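You operate a simulated robot arm through the tools that you are given. There is no shell and no other tool.

The job below is to be done with a simulated two-armed robot. You get a single attempt, and the scene is never put back.

## Task
Move the yellow divider to slot one, close the book up and dust it.
Fine: divider down in the slot; push the brown bookend up to the book and both up to the divider; dust the top edge with the yellow duster, duster back on the trolley top. What is to be rubbed or washed off counts as gone when no trace of it is left.

Only the result counts: the job must be done as asked and must still hold three seconds after the hand-in. Knocking over, shifting, dropping, spilling or breaking anything else fails it.

## Robot
Two 7-joint arms with fingered hands on one trunk that stands fixed in place. Base frame: the origin is at the foot of the trunk, x ahead of it, y to its left, z up. Readings come in cm, rad, newtons and seconds.
The left shoulder is at [20, 13.5, 97], the right one opposite. With the tool pointing down near the work surface each hand reaches from about 10 to 80 cm from the base axis, measured 20 degrees to its own side. Payload 4 kg a hand.
The tool frame of a hand sits at the grasp point between the pads (the TCP): z along the fingers, y along the line on which they close. The tips reach 2.5 cm beyond it. The gripper opens to 8.8 cm; its body begins 2.9 cm behind the TCP. The gripper is a hand of 4 fingers: y runs from the thumb to the fingers, the wrist lies at [-1.3, -10.6, -17.4] in the tool frame, and closing takes about 1.5 s.
Orientation is that of the tool frame in the base frame, as a unit quaternion [x, y, z, w]. With the fingers straight down and the wrist toward the robot, the tool's x, y and z point along [0, 1, 0], [1, 0, 0] and [0, 0, -1] of the base frame.

## Interface
- The arms move only by the tool nudge_tool. It takes "left_series", "right_series" or both (then of equal length, played together; a hand with none holds still); each is a list that holds one entry, the list of rows, each a list of 7 numbers: the opening in per cent of the stroke, from 0 (shut) to 100 (fully open), then the shift along the tool's x, y, z in cm, then the turn, a rotation vector about the tool's x, y, z in rad. In form: [[[claw, x, y, z, wx, wy, wz], ...]]. A call has 1 to 20 rows; each row is the pose to reach, as a shift and turn from the pose commanded when the call began, along the tool's axes at that moment. Rows are played at 5 a second. More than 5 cm and 0.15 rad between two rows, or a gripper value outside its range, and nothing of the call is played. Where a pose cannot be reached the arm comes as near as it can. A force on the tool above 40 N (or 10 N above the force at the start of the call, whichever is more), or a blocked arm, ends the call early, and 0.2 s more pass. Each finger travels about 15.3 cm/s and halts on what it meets, pressing with about 32 N; the grip force reading is that of the motor and also rises with nothing between the fingers. The clock runs only during rows and for 0.2 s after the last one: add rows that repeat a pose to give the fingers time. It gives the time, the measured TCP pose, the force on the tool (base axes), the opening and the grip force at its end, in the units of the frame above (readings bear some noise), with the torque about the TCP (base axes, N m) and any sound that the robot's microphone picked up, and new pictures: "pictures" is both (left out), scene, wrist or none (wrist: the cameras of the hands that moved).
- Cameras (640 x 400 px; columns grow to the right, rows downward): "scene" is now at [14.01, -4.06, 158.61]; the picture's right is [-0.44, -0.90, 0.00], its down [-0.55, 0.27, -0.79] and it looks along [0.71, -0.35, -0.61] (base axes); focal length 321 px, centre (320, 200). "left" rides on the left gripper at [-6.4, -8.3, -9.8] in its tool frame; the picture's right is [-0.62, -0.37, 0.69], its down [0.71, -0.63, 0.30] and it looks along [0.32, 0.68, 0.65] (tool axes); focal length 265 px, centre (320, 200). "right" rides on the right gripper at [6.4, -8.3, -9.8] in its tool frame; the picture's right is [-0.62, 0.37, -0.69], its down [-0.71, -0.63, 0.30] and it looks along [-0.32, 0.68, 0.65] (tool axes); focal length 265 px, centre (320, 200). There is no depth. A picture from a camera that has moved, and an enlarged one, comes with that camera's place and axes in the base frame and with its lens.
- lift_body(by): slides the trunk up (or, below 0, down) by that many cm; the arms and the scene camera ride with it, the base frame stays. It gives what a move gives, with no picture.
- set_grasp(shape, hand): the hand has 4 fingers and takes this shape, open, in about a second: jaw (thumb against the fingers, like two jaws); tri (thumb and two fingers); tip (a fingertip pinch); poke (one finger out to press); point (the index stretched); flat (the hand flat); cup (the hand cupped); fist (a fist). The gripper value then closes the fingers along that shape, each until it touches; the sizes above hold for jaw. It gives what a move gives, with no picture.
- pan_tilt(pan, tilt): turns the head with the scene camera to pan (to the left, within 1.693 rad either way) and tilt (down, from -0.506 to 1.204), counted from straight ahead of the robot. It gives what a move gives, and a new picture of the scene camera.
- inspect(camera, box): a new picture of the part [left, top, right, bottom] of that camera's present view, enlarged. The clock stands still meanwhile.
- close_job(): hands the job in; it is judged then, once.

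Places have to be worked out from the pictures, the camera data and where the tool is seen. Open the grippers and draw the arms clear of the work before you hand the job in, unless the task says otherwise.

The tools are called after ">>>" by a JSON object that holds its "method" and its "body". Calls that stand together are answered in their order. nudge_tool: Moves the arms, as the interface text tells. Its arguments: {"type":"object","properties":{"left_series":{"type":"array","items":{"type":"array","items":{"type":"array","items":{"type":"number"}}}},"right_series":{"type":"array","items":{"type":"array","items":{"type":"array","items":{"type":"number"}}}},"pictures":{"type":"string","enum":["both","scene","wrist","none"]}},"required":[]} The other tools are called the same way: lift_body (by) moves the trunk up or down; set_grasp (shape, hand) gives the hand a shape; pan_tilt (pan, tilt) turns the head that bears the scene camera; inspect (camera, box) takes an enlarged picture of a part of a camera's view; close_job () hands the job in.

At the start:

```text
clock: 0.0
left_position: [57.71, 6.3, 133.02]
left_orientation: [0.707, 0.707, 0.0, 0.0]
left_ft_force: [1.0, 0.5, 0.3]
left_torque: [0.0, 0.02, -0.01]
left_gripper_width: 8.75
left_grip_force: 0.0
left_shape: jaw
right_position: [46.49, -45.17, 129.25]
right_orientation: [0.707, 0.707, 0.0, 0.0]
right_ft_force: [0.1, -0.7, 0.2]
right_torque: [0.03, 0.0, -0.02]
right_gripper_width: 8.75
right_grip_force: 0.1
right_shape: jaw
trunk travel left (down, up): [-57.5, 19.5]
head pan, tilt (commanded): [-0.459, 0.653]
```

scene: 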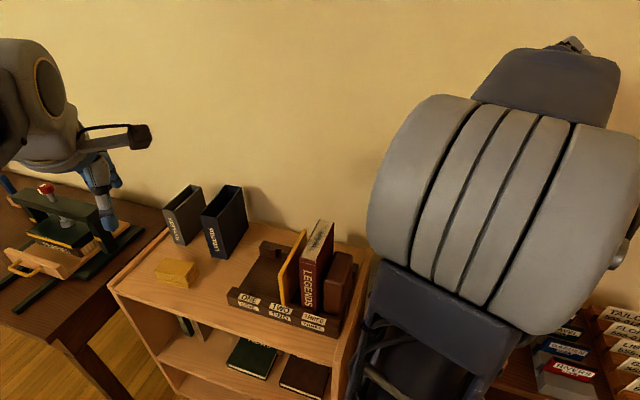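
right: 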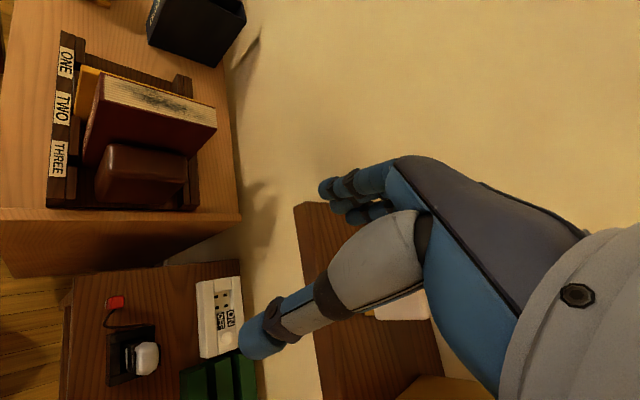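
left: 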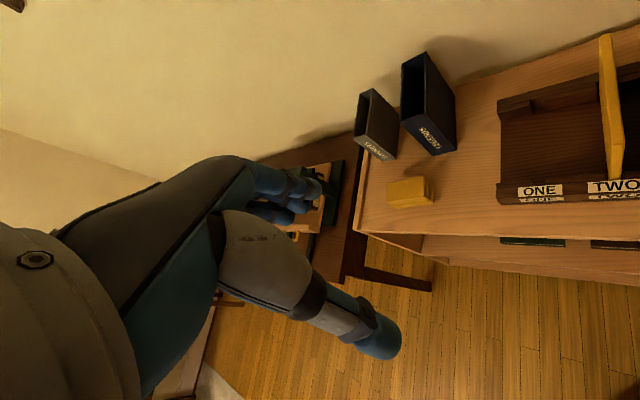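

The scene shows a trolley with a rack (ONE, TWO, THREE), yellow divider near TWO, a red book LEGENDS, a brown bookend, and a yellow block that is probably the duster. I enlarge the views first.

>>> {"method": "inspect", "body": {"camera": "scene", "box": [210, 200, 390, 345]}}

>>> {"method": "inspect", "body": {"camera": "right", "box": [0, 0, 260, 240]}}

>>> {"method": "inspect", "body": {"camera": "left", "box": [340, 0, 640, 260]}}

>>> {"method": "inspect", "body": {"camera": "scene", "box": [100, 160, 300, 330]}}

```text
2.76 times, centred on (300, 272) of scene
camera zoom: at [14.01, -4.06, 158.61], right [-0.44, -0.9, 0.0], down [-0.55, 0.27, -0.79], along [0.71, -0.35, -0.61], focal length 886 px, centre (375, 0)
```

zoom: 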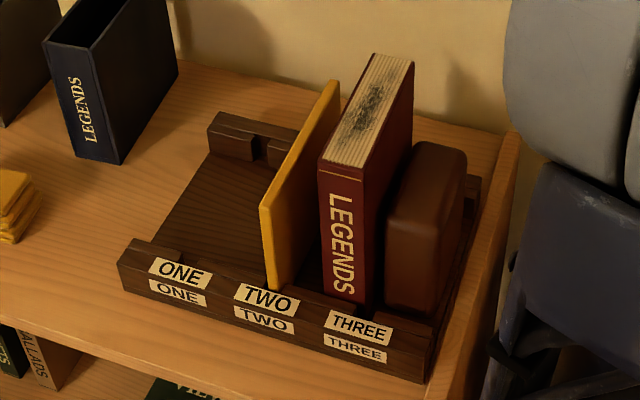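

```text
1.67 times, centred on (130, 120) of right
camera zoom: at [38.1, -38.8, 138.93], right [0.37, -0.62, 0.69], down [-0.63, -0.71, -0.3], along [0.68, -0.32, -0.65], focal length 442 px, centre (637, 333)
```

zoom: 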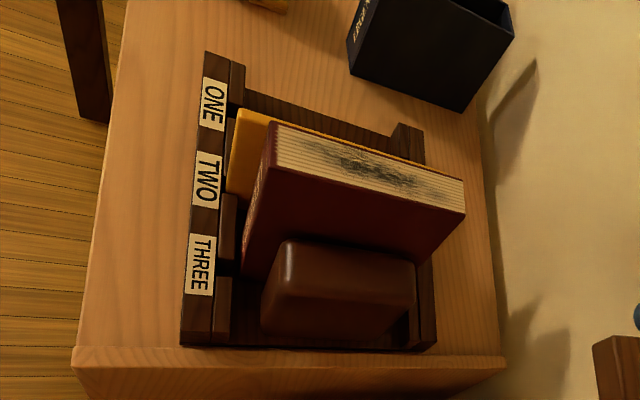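

```text
1.54 times, centred on (490, 130) of left
camera zoom: at [49.27, -0.16, 142.82], right [-0.37, -0.62, -0.69], down [-0.63, 0.71, -0.3], along [0.68, 0.32, -0.65], focal length 408 px, centre (58, 308)
```

zoom: 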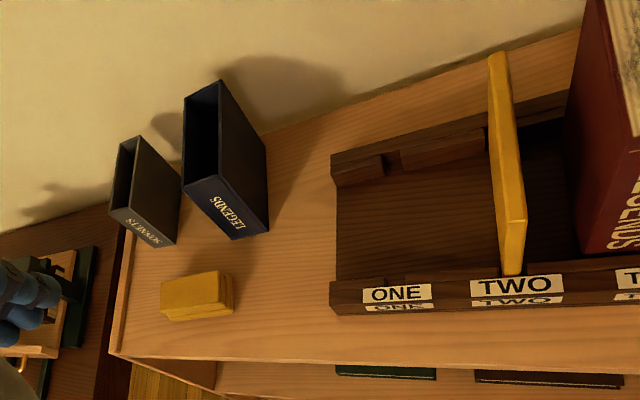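

```text
2.35 times, centred on (200, 245) of scene
camera zoom: at [14.01, -4.06, 158.61], right [-0.44, -0.9, 0.0], down [-0.55, 0.27, -0.79], along [0.71, -0.35, -0.61], focal length 756 px, centre (602, 94)
```

zoom: 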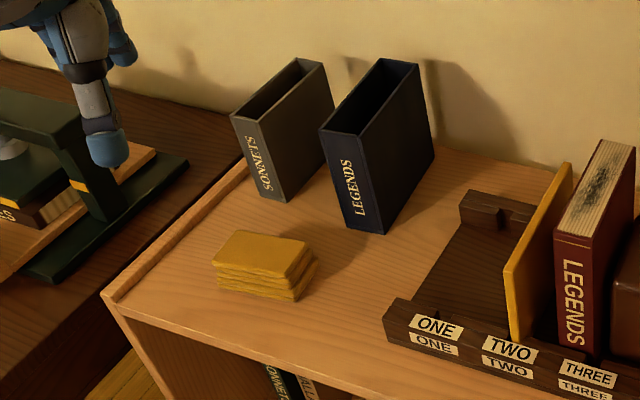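

Rough triangulation puts the trolley top at z≈83 and the rack turned about 45° (its front edge runs from about (72,-5) to (50,-27)). I zoom further to find the notches, the thicknesses and the duster's edges.

>>> {"method": "inspect", "body": {"camera": "scene", "box": [230, 260, 310, 310]}}

>>> {"method": "inspect", "body": {"camera": "scene", "box": [250, 220, 360, 290]}}

>>> {"method": "inspect", "body": {"camera": "scene", "box": [280, 270, 360, 335]}}

>>> {"method": "inspect", "body": {"camera": "right", "box": [40, 20, 140, 120]}}

>>> {"method": "inspect", "body": {"camera": "right", "box": [40, 110, 240, 220]}}

>>> {"method": "inspect", "body": {"camera": "left", "box": [490, 50, 640, 210]}}

```text
8.00 times, centred on (270, 285) of scene
camera zoom: at [14.01, -4.06, 158.61], right [-0.44, -0.9, 0.0], down [-0.55, 0.27, -0.79], along [0.71, -0.35, -0.61], focal length 2571 px, centre (720, -480)
```

zoom: 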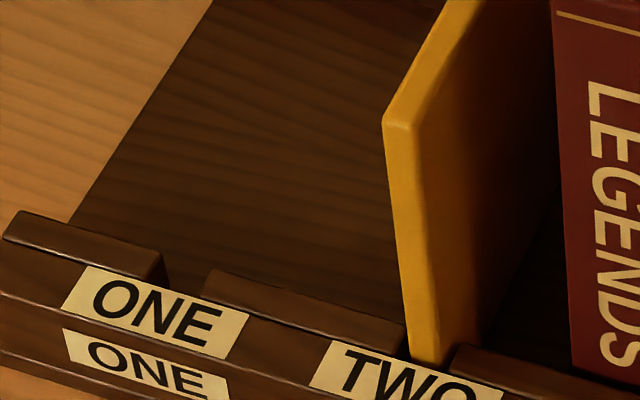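

```text
5.71 times, centred on (305, 255) of scene
camera zoom: at [14.01, -4.06, 158.61], right [-0.44, -0.9, 0.0], down [-0.55, 0.27, -0.79], along [0.71, -0.35, -0.61], focal length 1836 px, centre (406, -114)
```

zoom: 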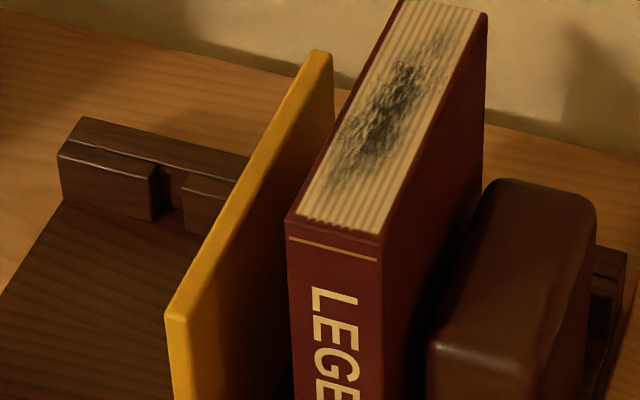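

```text
6.15 times, centred on (320, 302) of scene
camera zoom: at [14.01, -4.06, 158.61], right [-0.44, -0.9, 0.0], down [-0.55, 0.27, -0.79], along [0.71, -0.35, -0.61], focal length 1977 px, centre (320, -431)
```

zoom: 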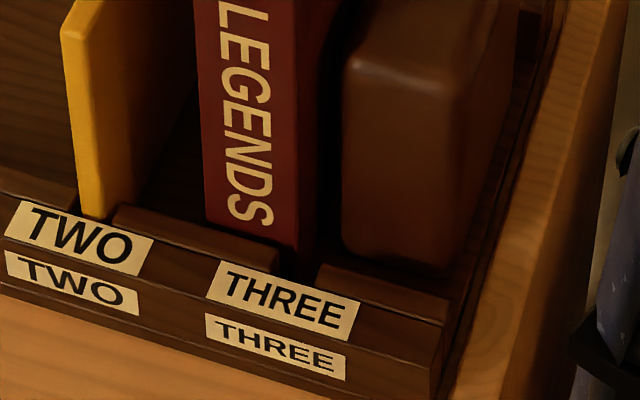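

```text
4.00 times, centred on (90, 70) of right
camera zoom: at [38.1, -38.8, 138.93], right [0.37, -0.62, 0.69], down [-0.63, -0.71, -0.3], along [0.68, -0.32, -0.65], focal length 1062 px, centre (1240, 720)
```

zoom: 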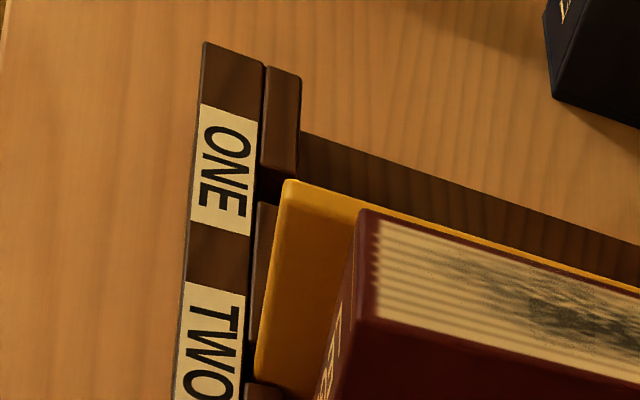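

```text
3.20 times, centred on (140, 165) of right
camera zoom: at [38.1, -38.8, 138.93], right [0.37, -0.62, 0.69], down [-0.63, -0.71, -0.3], along [0.68, -0.32, -0.65], focal length 849 px, centre (896, 312)
```

zoom: 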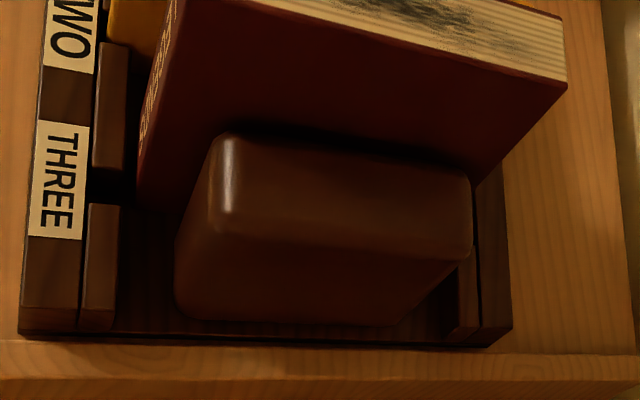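

```text
2.50 times, centred on (565, 130) of left
camera zoom: at [49.27, -0.16, 142.82], right [-0.37, -0.62, -0.69], down [-0.63, 0.71, -0.3], along [0.68, 0.32, -0.65], focal length 664 px, centre (-292, 375)
```

zoom: 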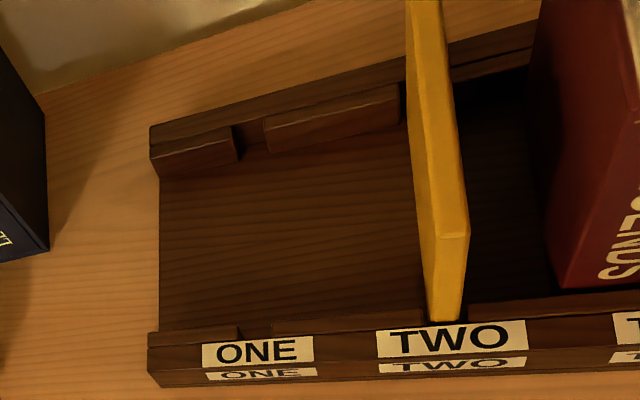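

Slots are the notches between the inner blocks; the divider stands in TWO and the book top carries a black smudge. I take finer zooms of the duster and the rack corners from this head height before lifting the trunk for a second viewpoint.

>>> {"method": "inspect", "body": {"camera": "scene", "box": [145, 250, 209, 290]}}

>>> {"method": "inspect", "body": {"camera": "scene", "box": [220, 280, 268, 310]}}

>>> {"method": "inspect", "body": {"camera": "scene", "box": [250, 235, 298, 265]}}

>>> {"method": "inspect", "body": {"camera": "scene", "box": [290, 310, 354, 350]}}

>>> {"method": "inspect", "body": {"camera": "scene", "box": [320, 245, 384, 285]}}

>>> {"method": "inspect", "body": {"camera": "scene", "box": [295, 215, 343, 245]}}

```text
10.00 times, centred on (177, 270) of scene
camera zoom: at [14.01, -4.06, 158.61], right [-0.44, -0.9, 0.0], down [-0.55, 0.27, -0.79], along [0.71, -0.35, -0.61], focal length 3213 px, centre (1750, -500)
```

zoom: 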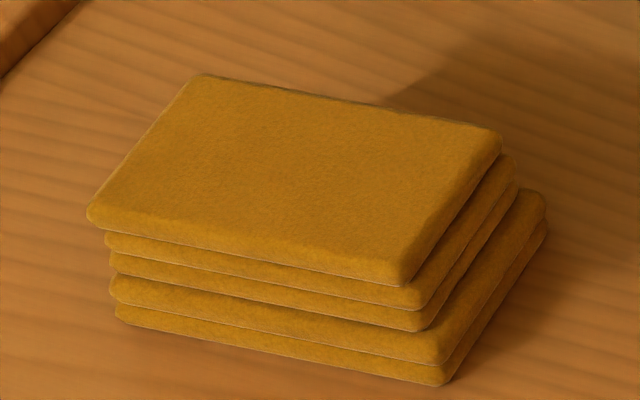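

```text
13.33 times, centred on (244, 295) of scene
camera zoom: at [14.01, -4.06, 158.61], right [-0.44, -0.9, 0.0], down [-0.55, 0.27, -0.79], along [0.71, -0.35, -0.61], focal length 4284 px, centre (1333, -1067)
```

zoom: 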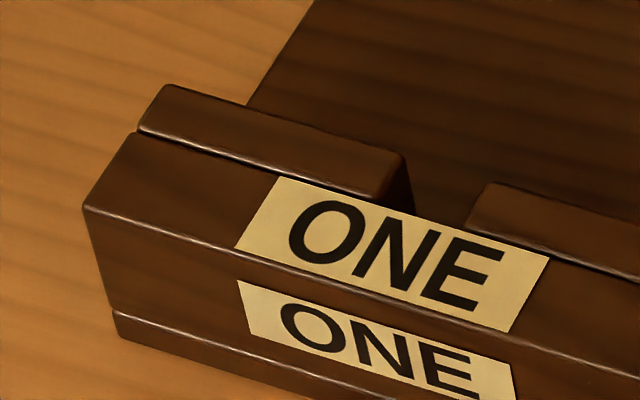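

```text
13.33 times, centred on (274, 250) of scene
camera zoom: at [14.01, -4.06, 158.61], right [-0.44, -0.9, 0.0], down [-0.55, 0.27, -0.79], along [0.71, -0.35, -0.61], focal length 4284 px, centre (933, -467)
```

zoom: 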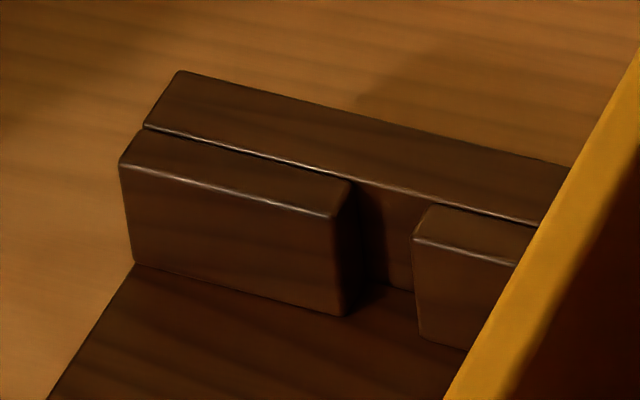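

```text
10.00 times, centred on (322, 330) of scene
camera zoom: at [14.01, -4.06, 158.61], right [-0.44, -0.9, 0.0], down [-0.55, 0.27, -0.79], along [0.71, -0.35, -0.61], focal length 3213 px, centre (300, -1100)
```

zoom: 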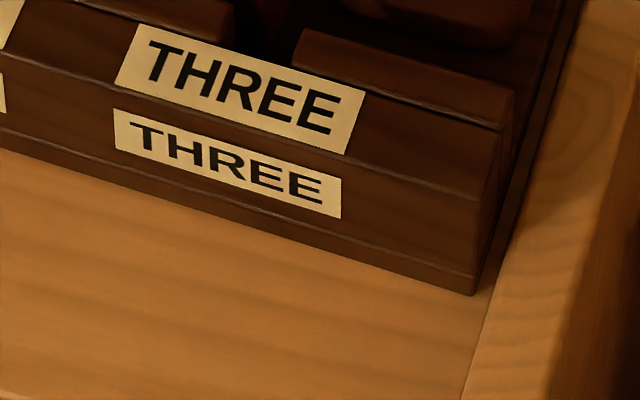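

```text
10.00 times, centred on (352, 265) of scene
camera zoom: at [14.01, -4.06, 158.61], right [-0.44, -0.9, 0.0], down [-0.55, 0.27, -0.79], along [0.71, -0.35, -0.61], focal length 3213 px, centre (0, -450)
```

zoom: 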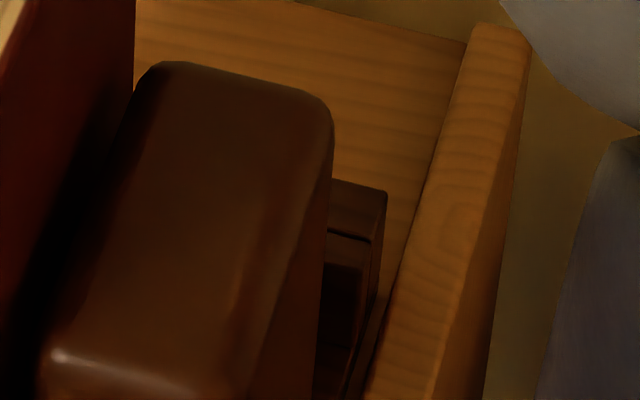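

```text
13.33 times, centred on (319, 230) of scene
camera zoom: at [14.01, -4.06, 158.61], right [-0.44, -0.9, 0.0], down [-0.55, 0.27, -0.79], along [0.71, -0.35, -0.61], focal length 4284 px, centre (333, -200)
```

zoom: 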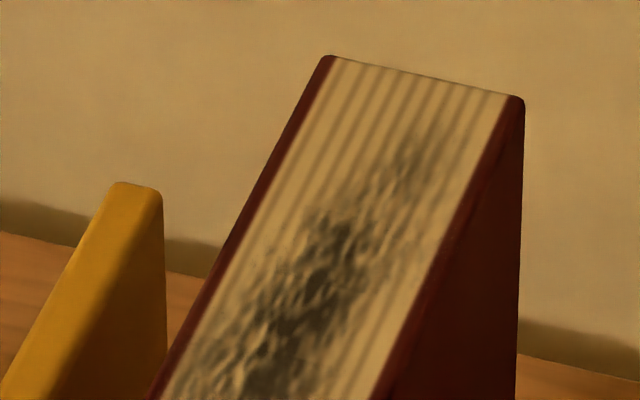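

The zooms are sharp. I lift the trunk 15 cm to get a second viewpoint with a known vertical baseline (this also suits the reach).

>>> {"method": "lift_body", "body": {"by": 15}}

>>> {"method": "pan_tilt", "body": {"pan": -0.459, "tilt": 0.75}}

```text
clock: 1.8
left_position: [57.64, 6.34, 148.06]
left_orientation: [0.707, 0.707, 0.0, 0.0]
left_ft_force: [0.0, -0.4, -0.7]
left_torque: [-0.01, 0.02, -0.02]
left_gripper_width: 8.75
left_grip_force: 0.0
left_shape: jaw
right_position: [46.43, -45.13, 144.09]
right_orientation: [0.707, 0.707, 0.0, 0.001]
right_ft_force: [0.2, 0.6, -0.5]
right_torque: [0.01, 0.03, -0.01]
right_gripper_width: 8.75
right_grip_force: 0.0
right_shape: jaw
trunk travel left (down, up): [-72.5, 4.5]
head pan, tilt (commanded): [-0.459, 0.653]
```

```text
clock: 2.4
left_position: [57.64, 6.32, 148.15]
left_orientation: [0.707, 0.707, 0.0, 0.0]
left_ft_force: [0.6, -0.4, 0.0]
left_torque: [-0.02, -0.01, -0.02]
left_gripper_width: 8.77
left_grip_force: 0.0
left_shape: jaw
right_position: [46.39, -45.23, 144.19]
right_orientation: [0.707, 0.707, 0.0, 0.0]
right_ft_force: [-0.6, 0.3, -0.1]
right_torque: [-0.02, 0.02, 0.04]
right_gripper_width: 8.77
right_grip_force: 0.1
right_shape: jaw
trunk travel left (down, up): [-72.5, 4.5]
head pan, tilt (commanded): [-0.459, 0.75]
camera scene: at [13.67, -3.9, 172.79], right [-0.44, -0.9, 0.0], down [-0.61, 0.3, -0.73], along [0.66, -0.32, -0.68], focal length 321 px, centre (320, 200)
```

scene: 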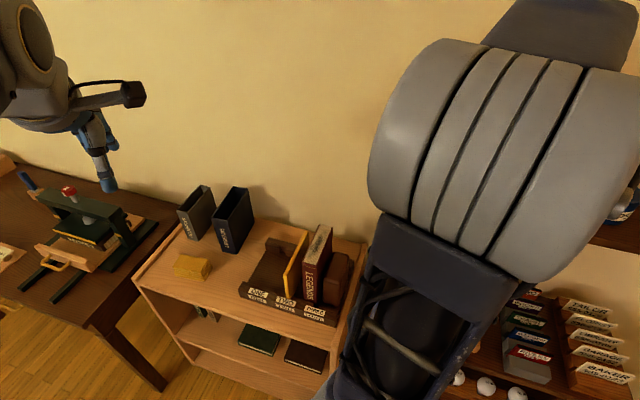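

Camera is now about 14 cm higher. I zoom the same features again from here.

>>> {"method": "inspect", "body": {"camera": "scene", "box": [232, 275, 296, 315]}}

>>> {"method": "inspect", "body": {"camera": "scene", "box": [255, 230, 319, 270]}}

>>> {"method": "inspect", "body": {"camera": "scene", "box": [285, 295, 349, 335]}}

>>> {"method": "inspect", "body": {"camera": "scene", "box": [300, 220, 364, 260]}}

>>> {"method": "inspect", "body": {"camera": "scene", "box": [160, 245, 224, 285]}}

>>> {"method": "inspect", "body": {"camera": "scene", "box": [316, 245, 380, 285]}}

>>> {"method": "inspect", "body": {"camera": "scene", "box": [280, 245, 344, 285]}}

```text
10.00 times, centred on (264, 295) of scene
camera zoom: at [13.67, -3.9, 172.79], right [-0.44, -0.9, 0.0], down [-0.61, 0.3, -0.73], along [0.66, -0.32, -0.68], focal length 3213 px, centre (880, -750)
```

zoom: 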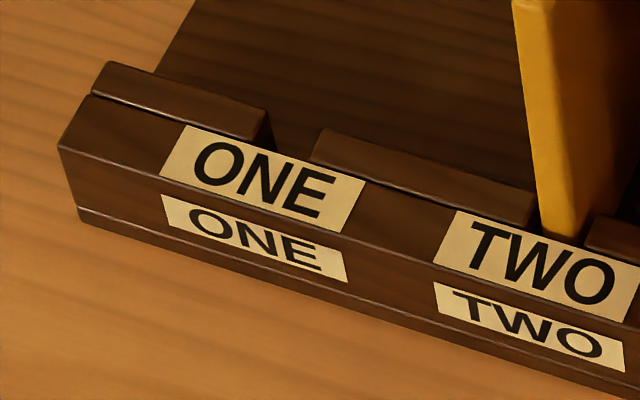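

```text
10.00 times, centred on (287, 250) of scene
camera zoom: at [13.67, -3.9, 172.79], right [-0.44, -0.9, 0.0], down [-0.61, 0.3, -0.73], along [0.66, -0.32, -0.68], focal length 3213 px, centre (650, -300)
```

zoom: 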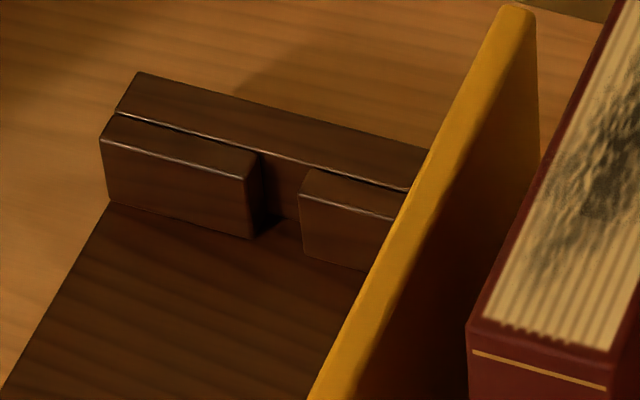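

```text
10.00 times, centred on (317, 315) of scene
camera zoom: at [13.67, -3.9, 172.79], right [-0.44, -0.9, 0.0], down [-0.61, 0.3, -0.73], along [0.66, -0.32, -0.68], focal length 3213 px, centre (350, -950)
```

zoom: 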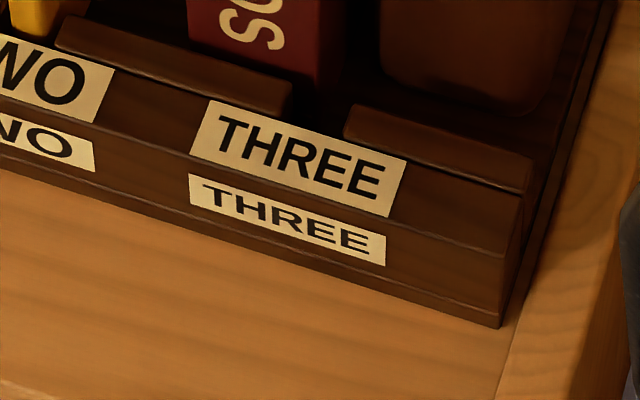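

```text
10.00 times, centred on (332, 240) of scene
camera zoom: at [13.67, -3.9, 172.79], right [-0.44, -0.9, 0.0], down [-0.61, 0.3, -0.73], along [0.66, -0.32, -0.68], focal length 3213 px, centre (200, -200)
```

zoom: 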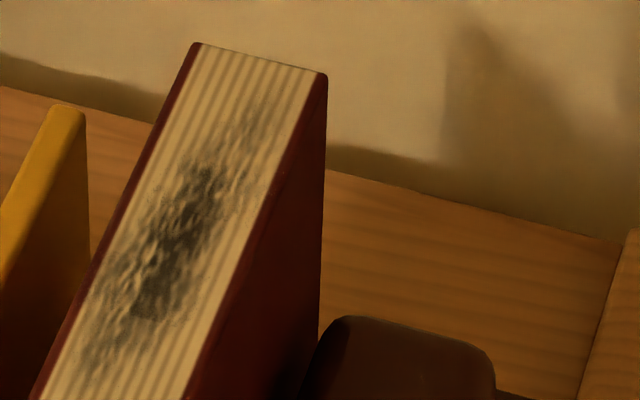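

```text
10.00 times, centred on (192, 265) of scene
camera zoom: at [13.67, -3.9, 172.79], right [-0.44, -0.9, 0.0], down [-0.61, 0.3, -0.73], along [0.66, -0.32, -0.68], focal length 3213 px, centre (1600, -450)
```

zoom: 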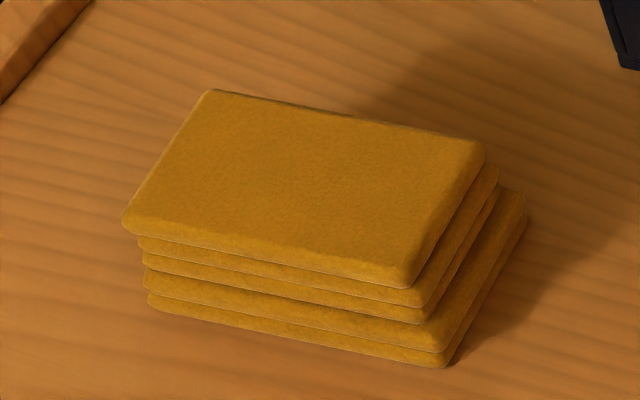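

```text
10.00 times, centred on (348, 265) of scene
camera zoom: at [13.67, -3.9, 172.79], right [-0.44, -0.9, 0.0], down [-0.61, 0.3, -0.73], along [0.66, -0.32, -0.68], focal length 3213 px, centre (40, -450)
```

zoom: 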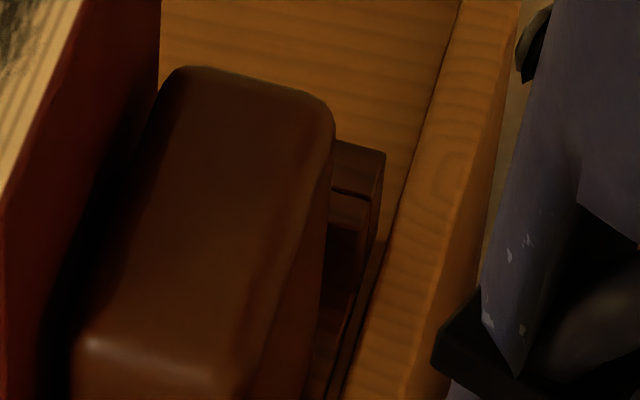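

```text
10.00 times, centred on (312, 265) of scene
camera zoom: at [13.67, -3.9, 172.79], right [-0.44, -0.9, 0.0], down [-0.61, 0.3, -0.73], along [0.66, -0.32, -0.68], focal length 3213 px, centre (400, -450)
```

zoom: 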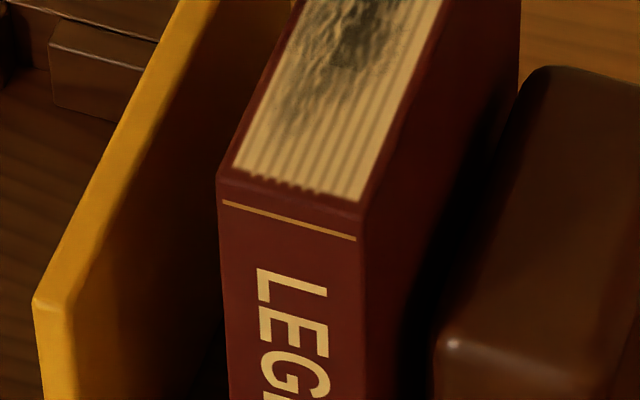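

Triangulated: trolley top z≈82.5, rack front-left corner (71.8,-4.9), rack axes exactly at 45°, slots at 6.4/15.4/24.4 cm along the rail, divider top z≈98.8, book top z≈104, bookend top z≈96.4, duster centred at about (86.9,6.0) with its top at z≈87.9. I move the left arm aside and begin bringing the right hand over with a 45° yaw.

>>> {"method": "nudge_tool", "body": {"left_series": [[[100, 5, 0, 2, 0, 0, 0], [100, 10, 0, 4, 0, 0, 0], [100, 15, 0, 6, 0, 0, 0], [100, 20, 0, 8, 0, 0, 0], [100, 24, 0, 10, 0, 0, 0], [100, 28, 0, 12, 0, 0, 0]]], "right_series": [[[60, 3.3, 0.3, 3.1, 0, 0, -0.131], [60, 6.6, 0.6, 6.2, 0, 0, -0.262], [60, 10, 0.9, 9.3, 0, 0, -0.393], [60, 13.3, 1.2, 12.6, 0, 0, -0.524], [60, 16.6, 1.4, 15.8, 0, 0, -0.655], [60, 20, 1.6, 19, 0, 0, -0.785]]], "pictures": "both"}}

```text
refused: row 1 steps farther than a row can; nothing moved
```

The left row exceeded 5 cm; I re-send with smaller steps.

>>> {"method": "nudge_tool", "body": {"left_series": [[[100, 4, 0, 2, 0, 0, 0], [100, 8, 0, 4, 0, 0, 0], [100, 12, 0, 6, 0, 0, 0], [100, 16, 0, 8, 0, 0, 0], [100, 20, 0, 10, 0, 0, 0], [100, 24, 0, 12, 0, 0, 0], [100, 28, 0, 12, 0, 0, 0]]], "right_series": [[[60, 3, 0.3, 3, 0, 0, -0.13], [60, 6, 0.6, 6, 0, 0, -0.26], [60, 9, 0.9, 9, 0, 0, -0.39], [60, 12, 1.2, 12, 0, 0, -0.52], [60, 15, 1.4, 15, 0, 0, -0.65], [60, 18, 1.6, 18, 0, 0, -0.785], [60, 20, 1.6, 19, 0, 0, -0.785]]], "pictures": "both"}}

```text
clock: 4.0
left_position: [57.4, 34.47, 136.04]
left_orientation: [0.706, 0.708, 0.0, 0.0]
left_ft_force: [-0.9, 0.8, -0.5]
left_torque: [0.03, 0.0, -0.03]
left_gripper_width: 8.76
left_grip_force: 0.0
left_shape: jaw
right_position: [47.8, -25.23, 125.16]
right_orientation: [0.381, 0.924, 0.0, 0.0]
right_ft_force: [0.1, 0.1, 0.0]
right_torque: [0.04, 0.03, 0.02]
right_gripper_width: 5.32
right_grip_force: 0.0
right_shape: jaw
trunk travel left (down, up): [-72.5, 4.5]
head pan, tilt (commanded): [-0.459, 0.75]
camera scene: at [13.66, -3.94, 172.78], right [-0.44, -0.9, 0.0], down [-0.61, 0.3, -0.73], along [0.66, -0.32, -0.68], focal length 321 px, centre (320, 200)
camera right: at [37.39, -26.54, 134.92], right [0.7, -0.18, 0.69], down [0.06, -0.95, -0.3], along [0.71, 0.25, -0.65], focal length 265 px, centre (320, 200)
camera left: at [49.07, 27.9, 145.79], right [-0.37, -0.62, -0.69], down [-0.63, 0.71, -0.3], along [0.68, 0.32, -0.65], focal length 265 px, centre (320, 200)
```

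scene: 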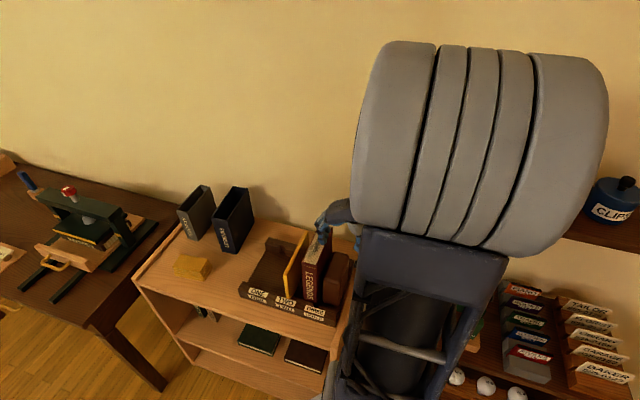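
right: 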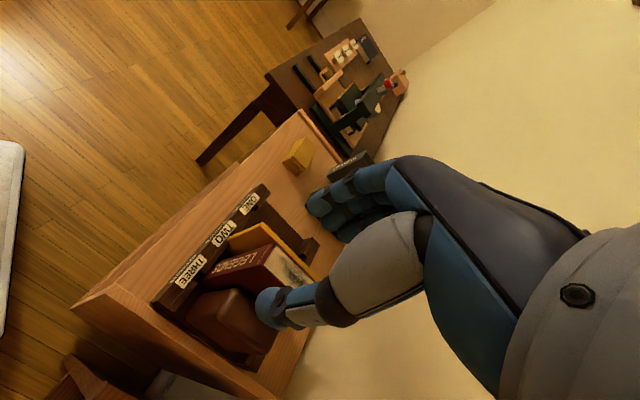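
left: 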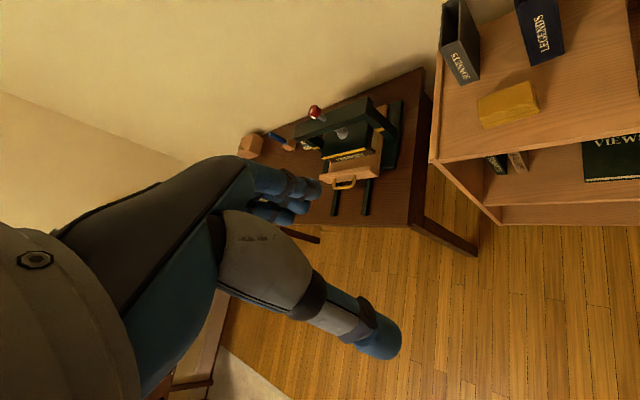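

The hand turned as commanded. Next I pitch the fingers forward along the rack depth (about 54°), staying high above the book, to check that the pose is reachable.

>>> {"method": "nudge_tool", "body": {"right_series": [[[60, -0.3, 1.8, 0.7, 0, -0.136, 0], [60, -0.6, 3.6, 1.4, 0, -0.272, 0], [60, -0.9, 5.4, 2.1, 0, -0.408, 0], [60, -1.2, 7.2, 2.8, 0, -0.544, 0], [60, -1.5, 9.0, 3.5, 0, -0.68, 0], [60, -1.8, 10.8, 4.2, 0, -0.816, 0], [60, -2.1, 12.3, 5, 0, -0.95, 0]]], "pictures": "both"}}

```text
clock: 5.8
left_position: [57.95, 35.31, 128.82]
left_orientation: [0.697, 0.711, -0.07, -0.057]
left_ft_force: [-0.7, -0.3, 0.0]
left_torque: [0.0, -0.06, 0.02]
left_gripper_width: 8.78
left_grip_force: 0.1
left_shape: jaw
right_position: [63.32, -8.49, 131.53]
right_orientation: [0.359, 0.819, 0.114, 0.434]
right_ft_force: [-0.9, -0.4, 0.8]
right_torque: [-0.03, -0.02, -0.01]
right_gripper_width: 5.28
right_grip_force: 0.0
right_shape: jaw
right hand out of reach, approached as far as the arm can: row 4, 5, 6, 7
trunk travel left (down, up): [-72.5, 4.5]
head pan, tilt (commanded): [-0.459, 0.75]
stopped in row 7 (right hand): the arm was blocked; the commanded pose is now the measured one
camera scene: at [13.53, -3.92, 172.8], right [-0.44, -0.9, 0.0], down [-0.61, 0.3, -0.73], along [0.66, -0.32, -0.68], focal length 321 px, centre (320, 200)
camera right: at [49.07, -8.85, 129.16], right [-0.14, -0.07, 0.99], down [0.19, -0.98, -0.04], along [0.97, 0.18, 0.15], focal length 265 px, centre (320, 200)
```

scene: 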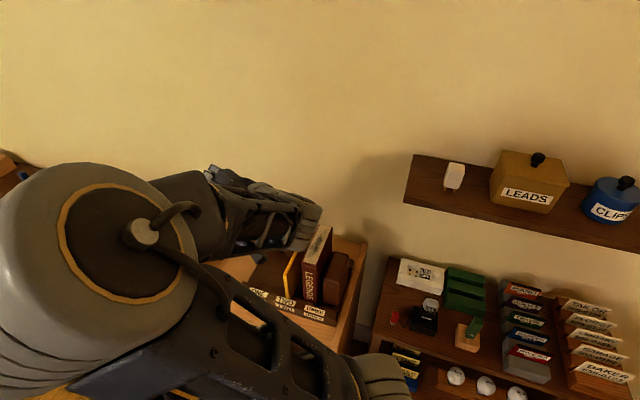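
right: 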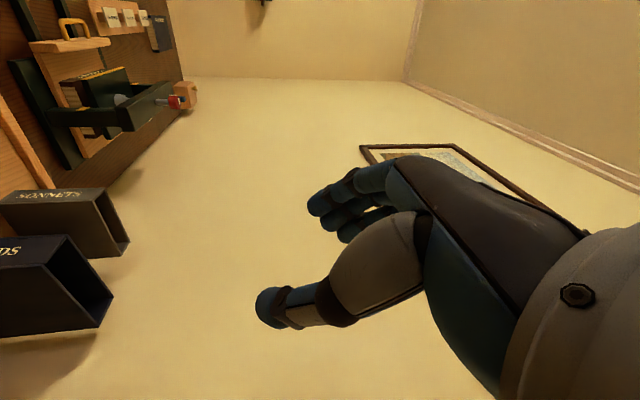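

The right wrist ended too near its own shoulder and the pose was not reachable; the arm took an awkward shape and nudged the left arm. I look at how the arms lie before backing out; I also judge that this sideways pose will be natural for the left hand instead.

>>> {"method": "pan_tilt", "body": {"pan": 0.0, "tilt": 0.9}}

```text
clock: 6.7
left_position: [58.06, 35.22, 128.65]
left_orientation: [0.697, 0.711, -0.072, -0.057]
left_ft_force: [0.1, 0.0, 0.2]
left_torque: [-0.02, -0.02, 0.03]
left_gripper_width: 8.77
left_grip_force: 0.0
left_shape: jaw
right_position: [63.27, -8.6, 131.41]
right_orientation: [0.359, 0.819, 0.112, 0.434]
right_ft_force: [0.4, -0.1, -0.1]
right_torque: [-0.01, -0.02, -0.01]
right_gripper_width: 5.29
right_grip_force: 0.1
right_shape: jaw
trunk travel left (down, up): [-72.5, 4.5]
head pan, tilt (commanded): [0.0, 0.901]
camera scene: at [13.79, -0.22, 171.59], right [0.0, -1.0, 0.0], down [-0.78, 0.0, -0.62], along [0.62, 0.0, -0.78], focal length 321 px, centre (320, 200)
```

scene: 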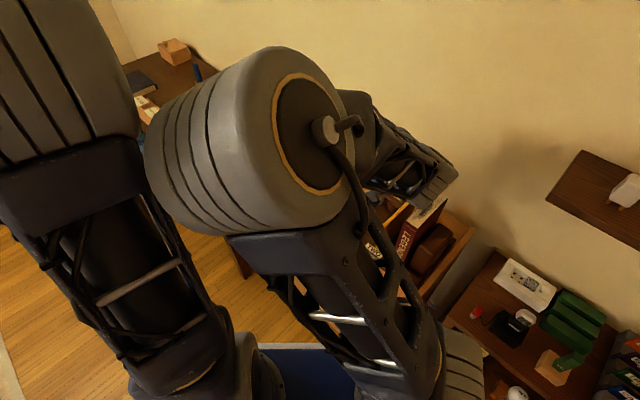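

The right elbow swung inward and rests against the left arm. I back the right hand out along the reverse path to its earlier pose.

>>> {"method": "nudge_tool", "body": {"right_series": [[[60, -0.2, -2.8, -0.8, 0.07, 0.093, -0.005], [60, -0.4, -5.7, -1.6, 0.14, 0.185, -0.01], [60, -0.7, -8.5, -2.4, 0.211, 0.278, -0.014], [60, -0.9, -11.3, -3.2, 0.281, 0.37, -0.019], [60, -1.1, -14.2, -4.0, 0.352, 0.463, -0.024], [60, -1.35, -17, -4.8, 0.422, 0.556, -0.028], [60, -1.6, -19.9, -5.6, 0.493, 0.648, -0.033], [60, -1.8, -22.7, -6.4, 0.563, 0.741, -0.038]]], "pictures": "both"}}

```text
clock: 8.5
left_position: [58.08, 35.32, 128.78]
left_orientation: [0.697, 0.711, -0.071, -0.056]
left_ft_force: [0.2, 0.1, 0.3]
left_torque: [0.01, -0.01, -0.01]
left_gripper_width: 8.81
left_grip_force: 0.1
left_shape: jaw
right_position: [47.65, -25.31, 125.12]
right_orientation: [0.384, 0.923, -0.003, -0.002]
right_ft_force: [0.5, 0.5, 0.2]
right_torque: [0.0, 0.02, 0.03]
right_gripper_width: 5.28
right_grip_force: 0.0
right_shape: jaw
trunk travel left (down, up): [-72.5, 4.5]
head pan, tilt (commanded): [0.0, 0.901]
camera scene: at [13.79, -0.19, 171.59], right [0.0, -1.0, 0.0], down [-0.78, 0.0, -0.62], along [0.62, 0.0, -0.78], focal length 321 px, centre (320, 200)
camera right: at [37.31, -26.59, 134.94], right [0.7, -0.18, 0.69], down [0.06, -0.95, -0.3], along [0.71, 0.25, -0.66], focal length 265 px, centre (320, 200)
```

scene: 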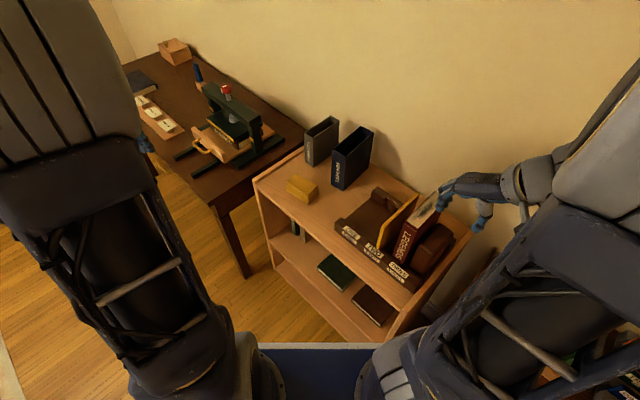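
right: 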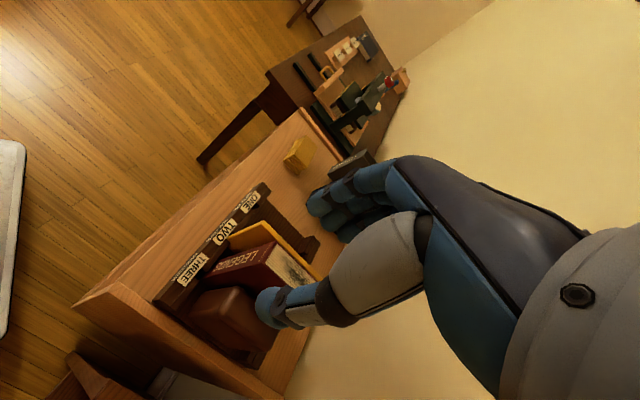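

The right hand is back and the scene is untouched. I draw the right arm well aside and meanwhile hold the left still, to see which pose it regards as commanded.

>>> {"method": "nudge_tool", "body": {"left_series": [[[60, 0, 0, 0, 0, 0, 0], [60, 0, 0, 0, 0, 0, 0], [60, 0, 0, 0, 0, 0, 0], [60, 0, 0, 0, 0, 0, 0], [60, 0, 0, 0, 0, 0, 0], [60, 0, 0, 0, 0, 0, 0], [60, 0, 0, 0, 0, 0, 0]]], "right_series": [[[60, -1.7, -3.3, -0.7, 0, 0, 0.11], [60, -3.4, -6.6, -1.4, 0, 0, 0.22], [60, -5.1, -9.8, -2.1, 0, 0, 0.33], [60, -6.8, -13.1, -2.8, 0, 0, 0.44], [60, -8.5, -16.4, -3.5, 0, 0, 0.55], [60, -10.2, -19.7, -4.2, 0, 0, 0.66], [60, -12, -22.9, -5, 0, 0, 0.77]]], "pictures": "scene"}}

```text
clock: 10.1
left_position: [58.07, 35.3, 128.84]
left_orientation: [0.697, 0.711, -0.071, -0.058]
left_ft_force: [0.5, -0.4, 0.7]
left_torque: [-0.01, 0.02, -0.01]
left_gripper_width: 5.33
left_grip_force: 0.0
left_shape: jaw
right_position: [39.95, -49.92, 130.24]
right_orientation: [0.702, 0.712, -0.001, 0.0]
right_ft_force: [-0.1, 1.2, -0.2]
right_torque: [0.03, -0.01, -0.01]
right_gripper_width: 5.29
right_grip_force: 0.0
right_shape: jaw
trunk travel left (down, up): [-72.5, 4.5]
head pan, tilt (commanded): [0.0, 0.901]
camera scene: at [13.8, -0.2, 171.59], right [0.0, -1.0, 0.0], down [-0.78, 0.0, -0.62], along [0.62, 0.0, -0.78], focal length 321 px, centre (320, 200)
```

scene: 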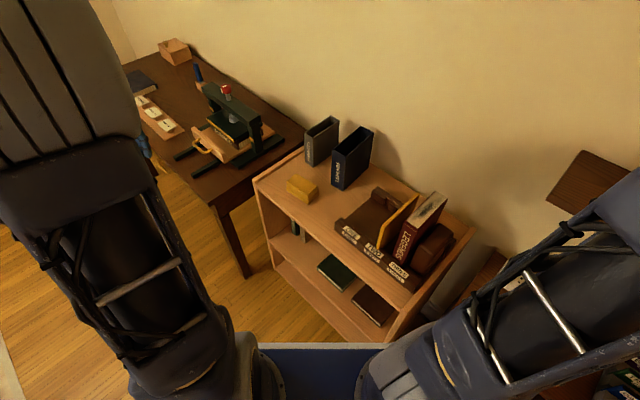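

Left arm's commanded pose equals the measured one. I now bring the left hand in halfway toward the sideways orientation over open space in front of the trolley, checking for reach.

>>> {"method": "nudge_tool", "body": {"left_series": [[[60, -3.05, 0.94, 0, -0.053, -0.095, -0.062], [60, -6.1, 1.87, 0, -0.106, -0.19, -0.124], [60, -9.15, 2.81, 0, -0.159, -0.285, -0.187], [60, -12.2, 3.74, 0, -0.212, -0.38, -0.249], [60, -15.25, 4.68, 0, -0.265, -0.475, -0.311]]], "pictures": "scene"}}

```text
clock: 11.3
left_position: [62.83, 19.9, 128.17]
left_orientation: [0.545, 0.806, -0.129, 0.192]
left_ft_force: [-0.9, 0.1, -0.7]
left_torque: [0.0, 0.01, 0.01]
left_gripper_width: 5.33
left_grip_force: 0.0
left_shape: jaw
right_position: [40.0, -49.76, 130.25]
right_orientation: [0.702, 0.712, -0.002, 0.001]
right_ft_force: [0.1, 0.1, 0.1]
right_torque: [0.0, -0.01, 0.02]
right_gripper_width: 5.28
right_grip_force: 0.1
right_shape: jaw
trunk travel left (down, up): [-72.5, 4.5]
head pan, tilt (commanded): [0.0, 0.901]
camera scene: at [13.79, -0.2, 171.59], right [0.0, -1.0, 0.0], down [-0.78, 0.0, -0.62], along [0.62, 0.0, -0.78], focal length 321 px, centre (320, 200)
```

scene: 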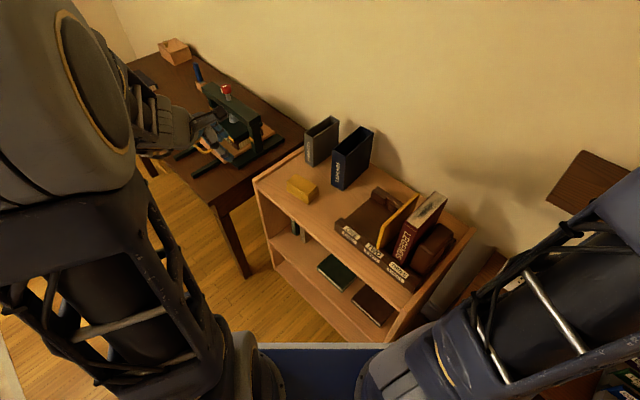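

Reachable so far. I finish the second half of this reorientation.

>>> {"method": "nudge_tool", "body": {"left_series": [[[60, -2.8, -0.15, 1.45, -0.053, -0.095, -0.062], [60, -5.6, -0.3, 2.9, -0.106, -0.19, -0.124], [60, -8.4, -0.45, 4.35, -0.159, -0.285, -0.186], [60, -11.2, -0.6, 5.8, -0.212, -0.38, -0.248], [60, -14.0, -0.76, 7.24, -0.264, -0.476, -0.31]]], "pictures": "both"}}

```text
clock: 12.7
left_position: [68.79, 8.27, 127.73]
left_orientation: [0.315, 0.832, -0.162, 0.428]
left_ft_force: [1.0, 0.4, 0.4]
left_torque: [-0.03, 0.03, -0.06]
left_gripper_width: 5.28
left_grip_force: 0.1
left_shape: jaw
right_position: [40.09, -49.65, 130.35]
right_orientation: [0.702, 0.712, -0.002, 0.001]
right_ft_force: [1.2, 0.2, 0.2]
right_torque: [-0.03, 0.02, -0.04]
right_gripper_width: 5.3
right_grip_force: 0.0
right_shape: jaw
trunk travel left (down, up): [-72.5, 4.5]
head pan, tilt (commanded): [0.0, 0.901]
stopped in row 5 (left hand): the arm was blocked; the commanded pose is now the measured one
camera scene: at [13.83, -0.1, 171.59], right [0.0, -1.0, 0.0], down [-0.78, 0.0, -0.62], along [0.62, 0.0, -0.78], focal length 321 px, centre (320, 200)
camera left: at [60.01, 4.72, 138.72], right [0.45, -0.89, 0.1], down [-0.54, -0.36, -0.76], along [0.71, 0.28, -0.64], focal length 265 px, centre (320, 200)
```

scene: 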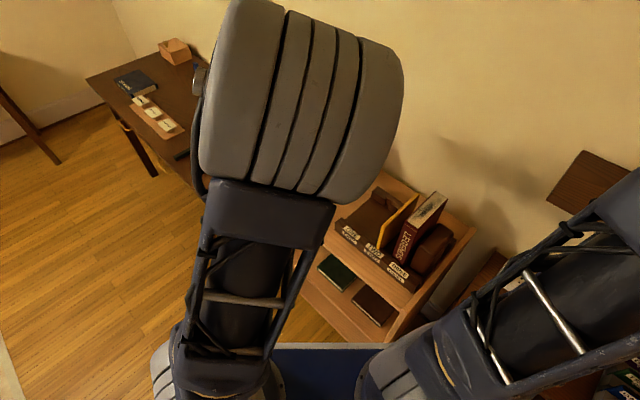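
left: 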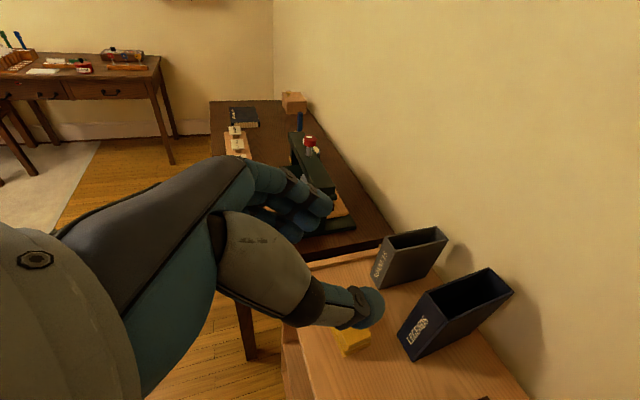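

The left arm nearly reached the orientation, but its elbow jammed up near the head because the wrist is close to the shoulder. I back out half-way and will lower the trunk so that the arm works more stretched.

>>> {"method": "nudge_tool", "body": {"left_series": [[[60, 1.3, 0.9, -2.0, 0.05, 0.09, 0.058], [60, 2.7, 1.9, -4.1, 0.1, 0.18, 0.116], [60, 4.0, 2.8, -6.1, 0.15, 0.27, 0.174], [60, 5.3, 3.8, -8.2, 0.2, 0.36, 0.232], [60, 6.68, 4.7, -10.2, 0.25, 0.45, 0.29]]], "pictures": "scene"}}

```text
clock: 13.9
left_position: [62.81, 19.68, 128.28]
left_orientation: [0.51, 0.824, -0.127, 0.21]
left_ft_force: [0.0, 0.2, 0.0]
left_torque: [0.0, 0.01, 0.01]
left_gripper_width: 5.27
left_grip_force: 0.0
left_shape: jaw
right_position: [39.95, -49.82, 130.24]
right_orientation: [0.703, 0.712, -0.001, 0.0]
right_ft_force: [1.3, -0.6, 0.8]
right_torque: [0.03, 0.0, -0.02]
right_gripper_width: 5.28
right_grip_force: 0.0
right_shape: jaw
trunk travel left (down, up): [-72.5, 4.5]
head pan, tilt (commanded): [0.0, 0.901]
camera scene: at [13.8, -0.25, 171.59], right [0.0, -1.0, 0.0], down [-0.78, 0.0, -0.62], along [0.62, 0.0, -0.78], focal length 321 px, centre (320, 200)
```

scene: 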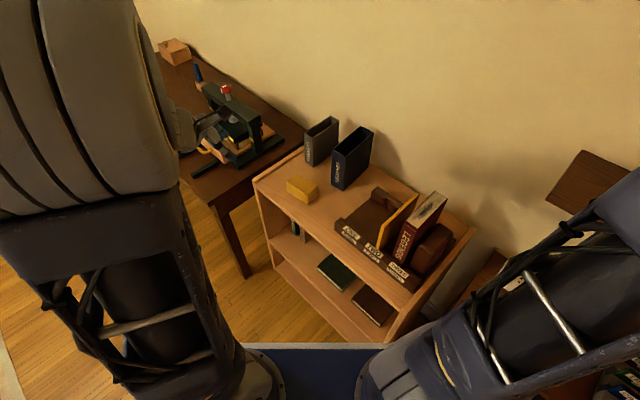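

I lower the trunk 28 cm; both hands ride down over free space (in front of the trolley, and above the right-hand area).

>>> {"method": "lift_body", "body": {"by": -28}}

>>> {"method": "pan_tilt", "body": {"pan": -0.3, "tilt": 0.75}}

```text
clock: 16.7
left_position: [62.83, 19.78, 100.16]
left_orientation: [0.51, 0.825, -0.127, 0.21]
left_ft_force: [0.3, -0.9, 0.1]
left_torque: [0.0, -0.03, 0.04]
left_gripper_width: 5.29
left_grip_force: 0.1
left_shape: jaw
right_position: [39.97, -49.79, 102.29]
right_orientation: [0.702, 0.712, -0.001, 0.001]
right_ft_force: [0.2, 1.2, -0.6]
right_torque: [-0.01, 0.01, -0.03]
right_gripper_width: 5.27
right_grip_force: 0.0
right_shape: jaw
trunk travel left (down, up): [-44.5, 32.5]
head pan, tilt (commanded): [0.0, 0.901]
```

```text
clock: 17.5
left_position: [62.82, 19.59, 100.18]
left_orientation: [0.509, 0.825, -0.128, 0.21]
left_ft_force: [-0.7, -0.7, -0.6]
left_torque: [0.01, 0.0, 0.04]
left_gripper_width: 5.28
left_grip_force: 0.0
left_shape: jaw
right_position: [40.0, -49.86, 102.35]
right_orientation: [0.702, 0.712, -0.001, 0.002]
right_ft_force: [-0.5, -0.3, -0.1]
right_torque: [-0.03, 0.0, 0.01]
right_gripper_width: 5.3
right_grip_force: 0.1
right_shape: jaw
trunk travel left (down, up): [-44.5, 32.5]
head pan, tilt (commanded): [-0.3, 0.75]
camera scene: at [14.16, -2.67, 144.78], right [-0.29, -0.96, 0.0], down [-0.65, 0.2, -0.73], along [0.7, -0.22, -0.68], focal length 321 px, centre (320, 200)
```

scene: 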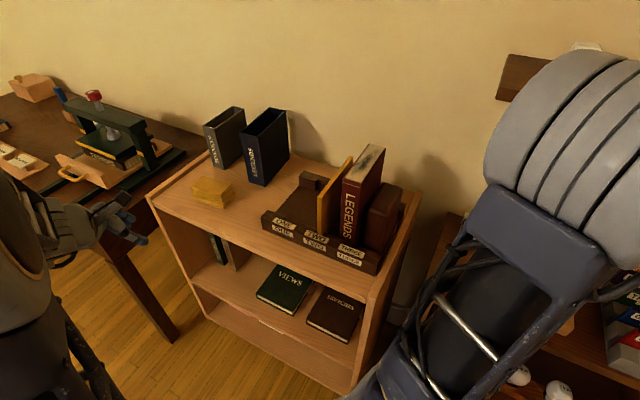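

Shoulders are now at z≈84. I raise the left hand while finishing the turn to the sideways orientation, with the wrist now about 50 cm from its shoulder.

>>> {"method": "nudge_tool", "body": {"left_series": [[[60, -3.0, -0.4, -1.4, -0.035, -0.075, -0.041], [60, -6.0, -0.8, -2.8, -0.07, -0.15, -0.081], [60, -9.0, -1.15, -4.2, -0.106, -0.224, -0.122], [60, -12.0, -1.55, -5.6, -0.141, -0.299, -0.162], [60, -15.0, -1.9, -7.0, -0.176, -0.374, -0.203], [60, -18.0, -2.3, -8.45, -0.211, -0.4485, -0.243]]], "pictures": "both"}}

```text
clock: 18.9
left_position: [66.11, 8.22, 116.17]
left_orientation: [0.342, 0.822, -0.173, 0.422]
left_ft_force: [0.7, 0.2, 0.5]
left_torque: [-0.03, -0.02, 0.0]
left_gripper_width: 5.27
left_grip_force: 0.1
left_shape: jaw
right_position: [40.06, -49.87, 102.29]
right_orientation: [0.703, 0.712, -0.001, 0.001]
right_ft_force: [0.1, 0.6, -0.1]
right_torque: [0.03, 0.03, 0.0]
right_gripper_width: 5.27
right_grip_force: 0.0
right_shape: jaw
trunk travel left (down, up): [-44.5, 32.5]
head pan, tilt (commanded): [-0.3, 0.75]
camera scene: at [14.16, -2.65, 144.78], right [-0.3, -0.96, 0.0], down [-0.65, 0.2, -0.73], along [0.7, -0.22, -0.68], focal length 321 px, centre (320, 200)
camera left: at [57.06, 5.23, 127.01], right [0.39, -0.91, 0.1], down [-0.56, -0.32, -0.76], along [0.73, 0.24, -0.64], focal length 265 px, centre (320, 200)
```

scene: 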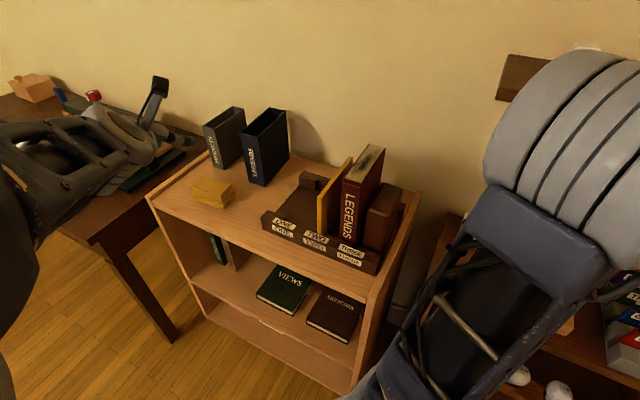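
left: 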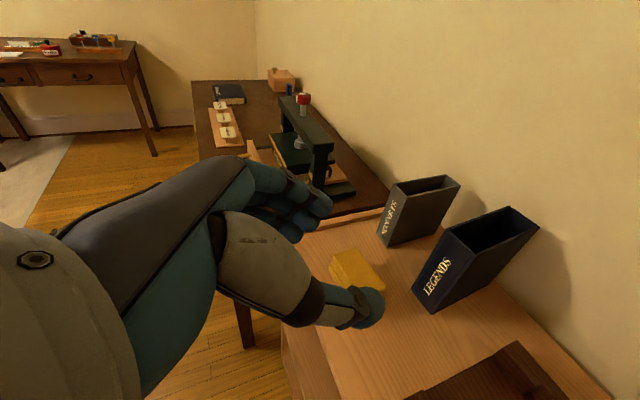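

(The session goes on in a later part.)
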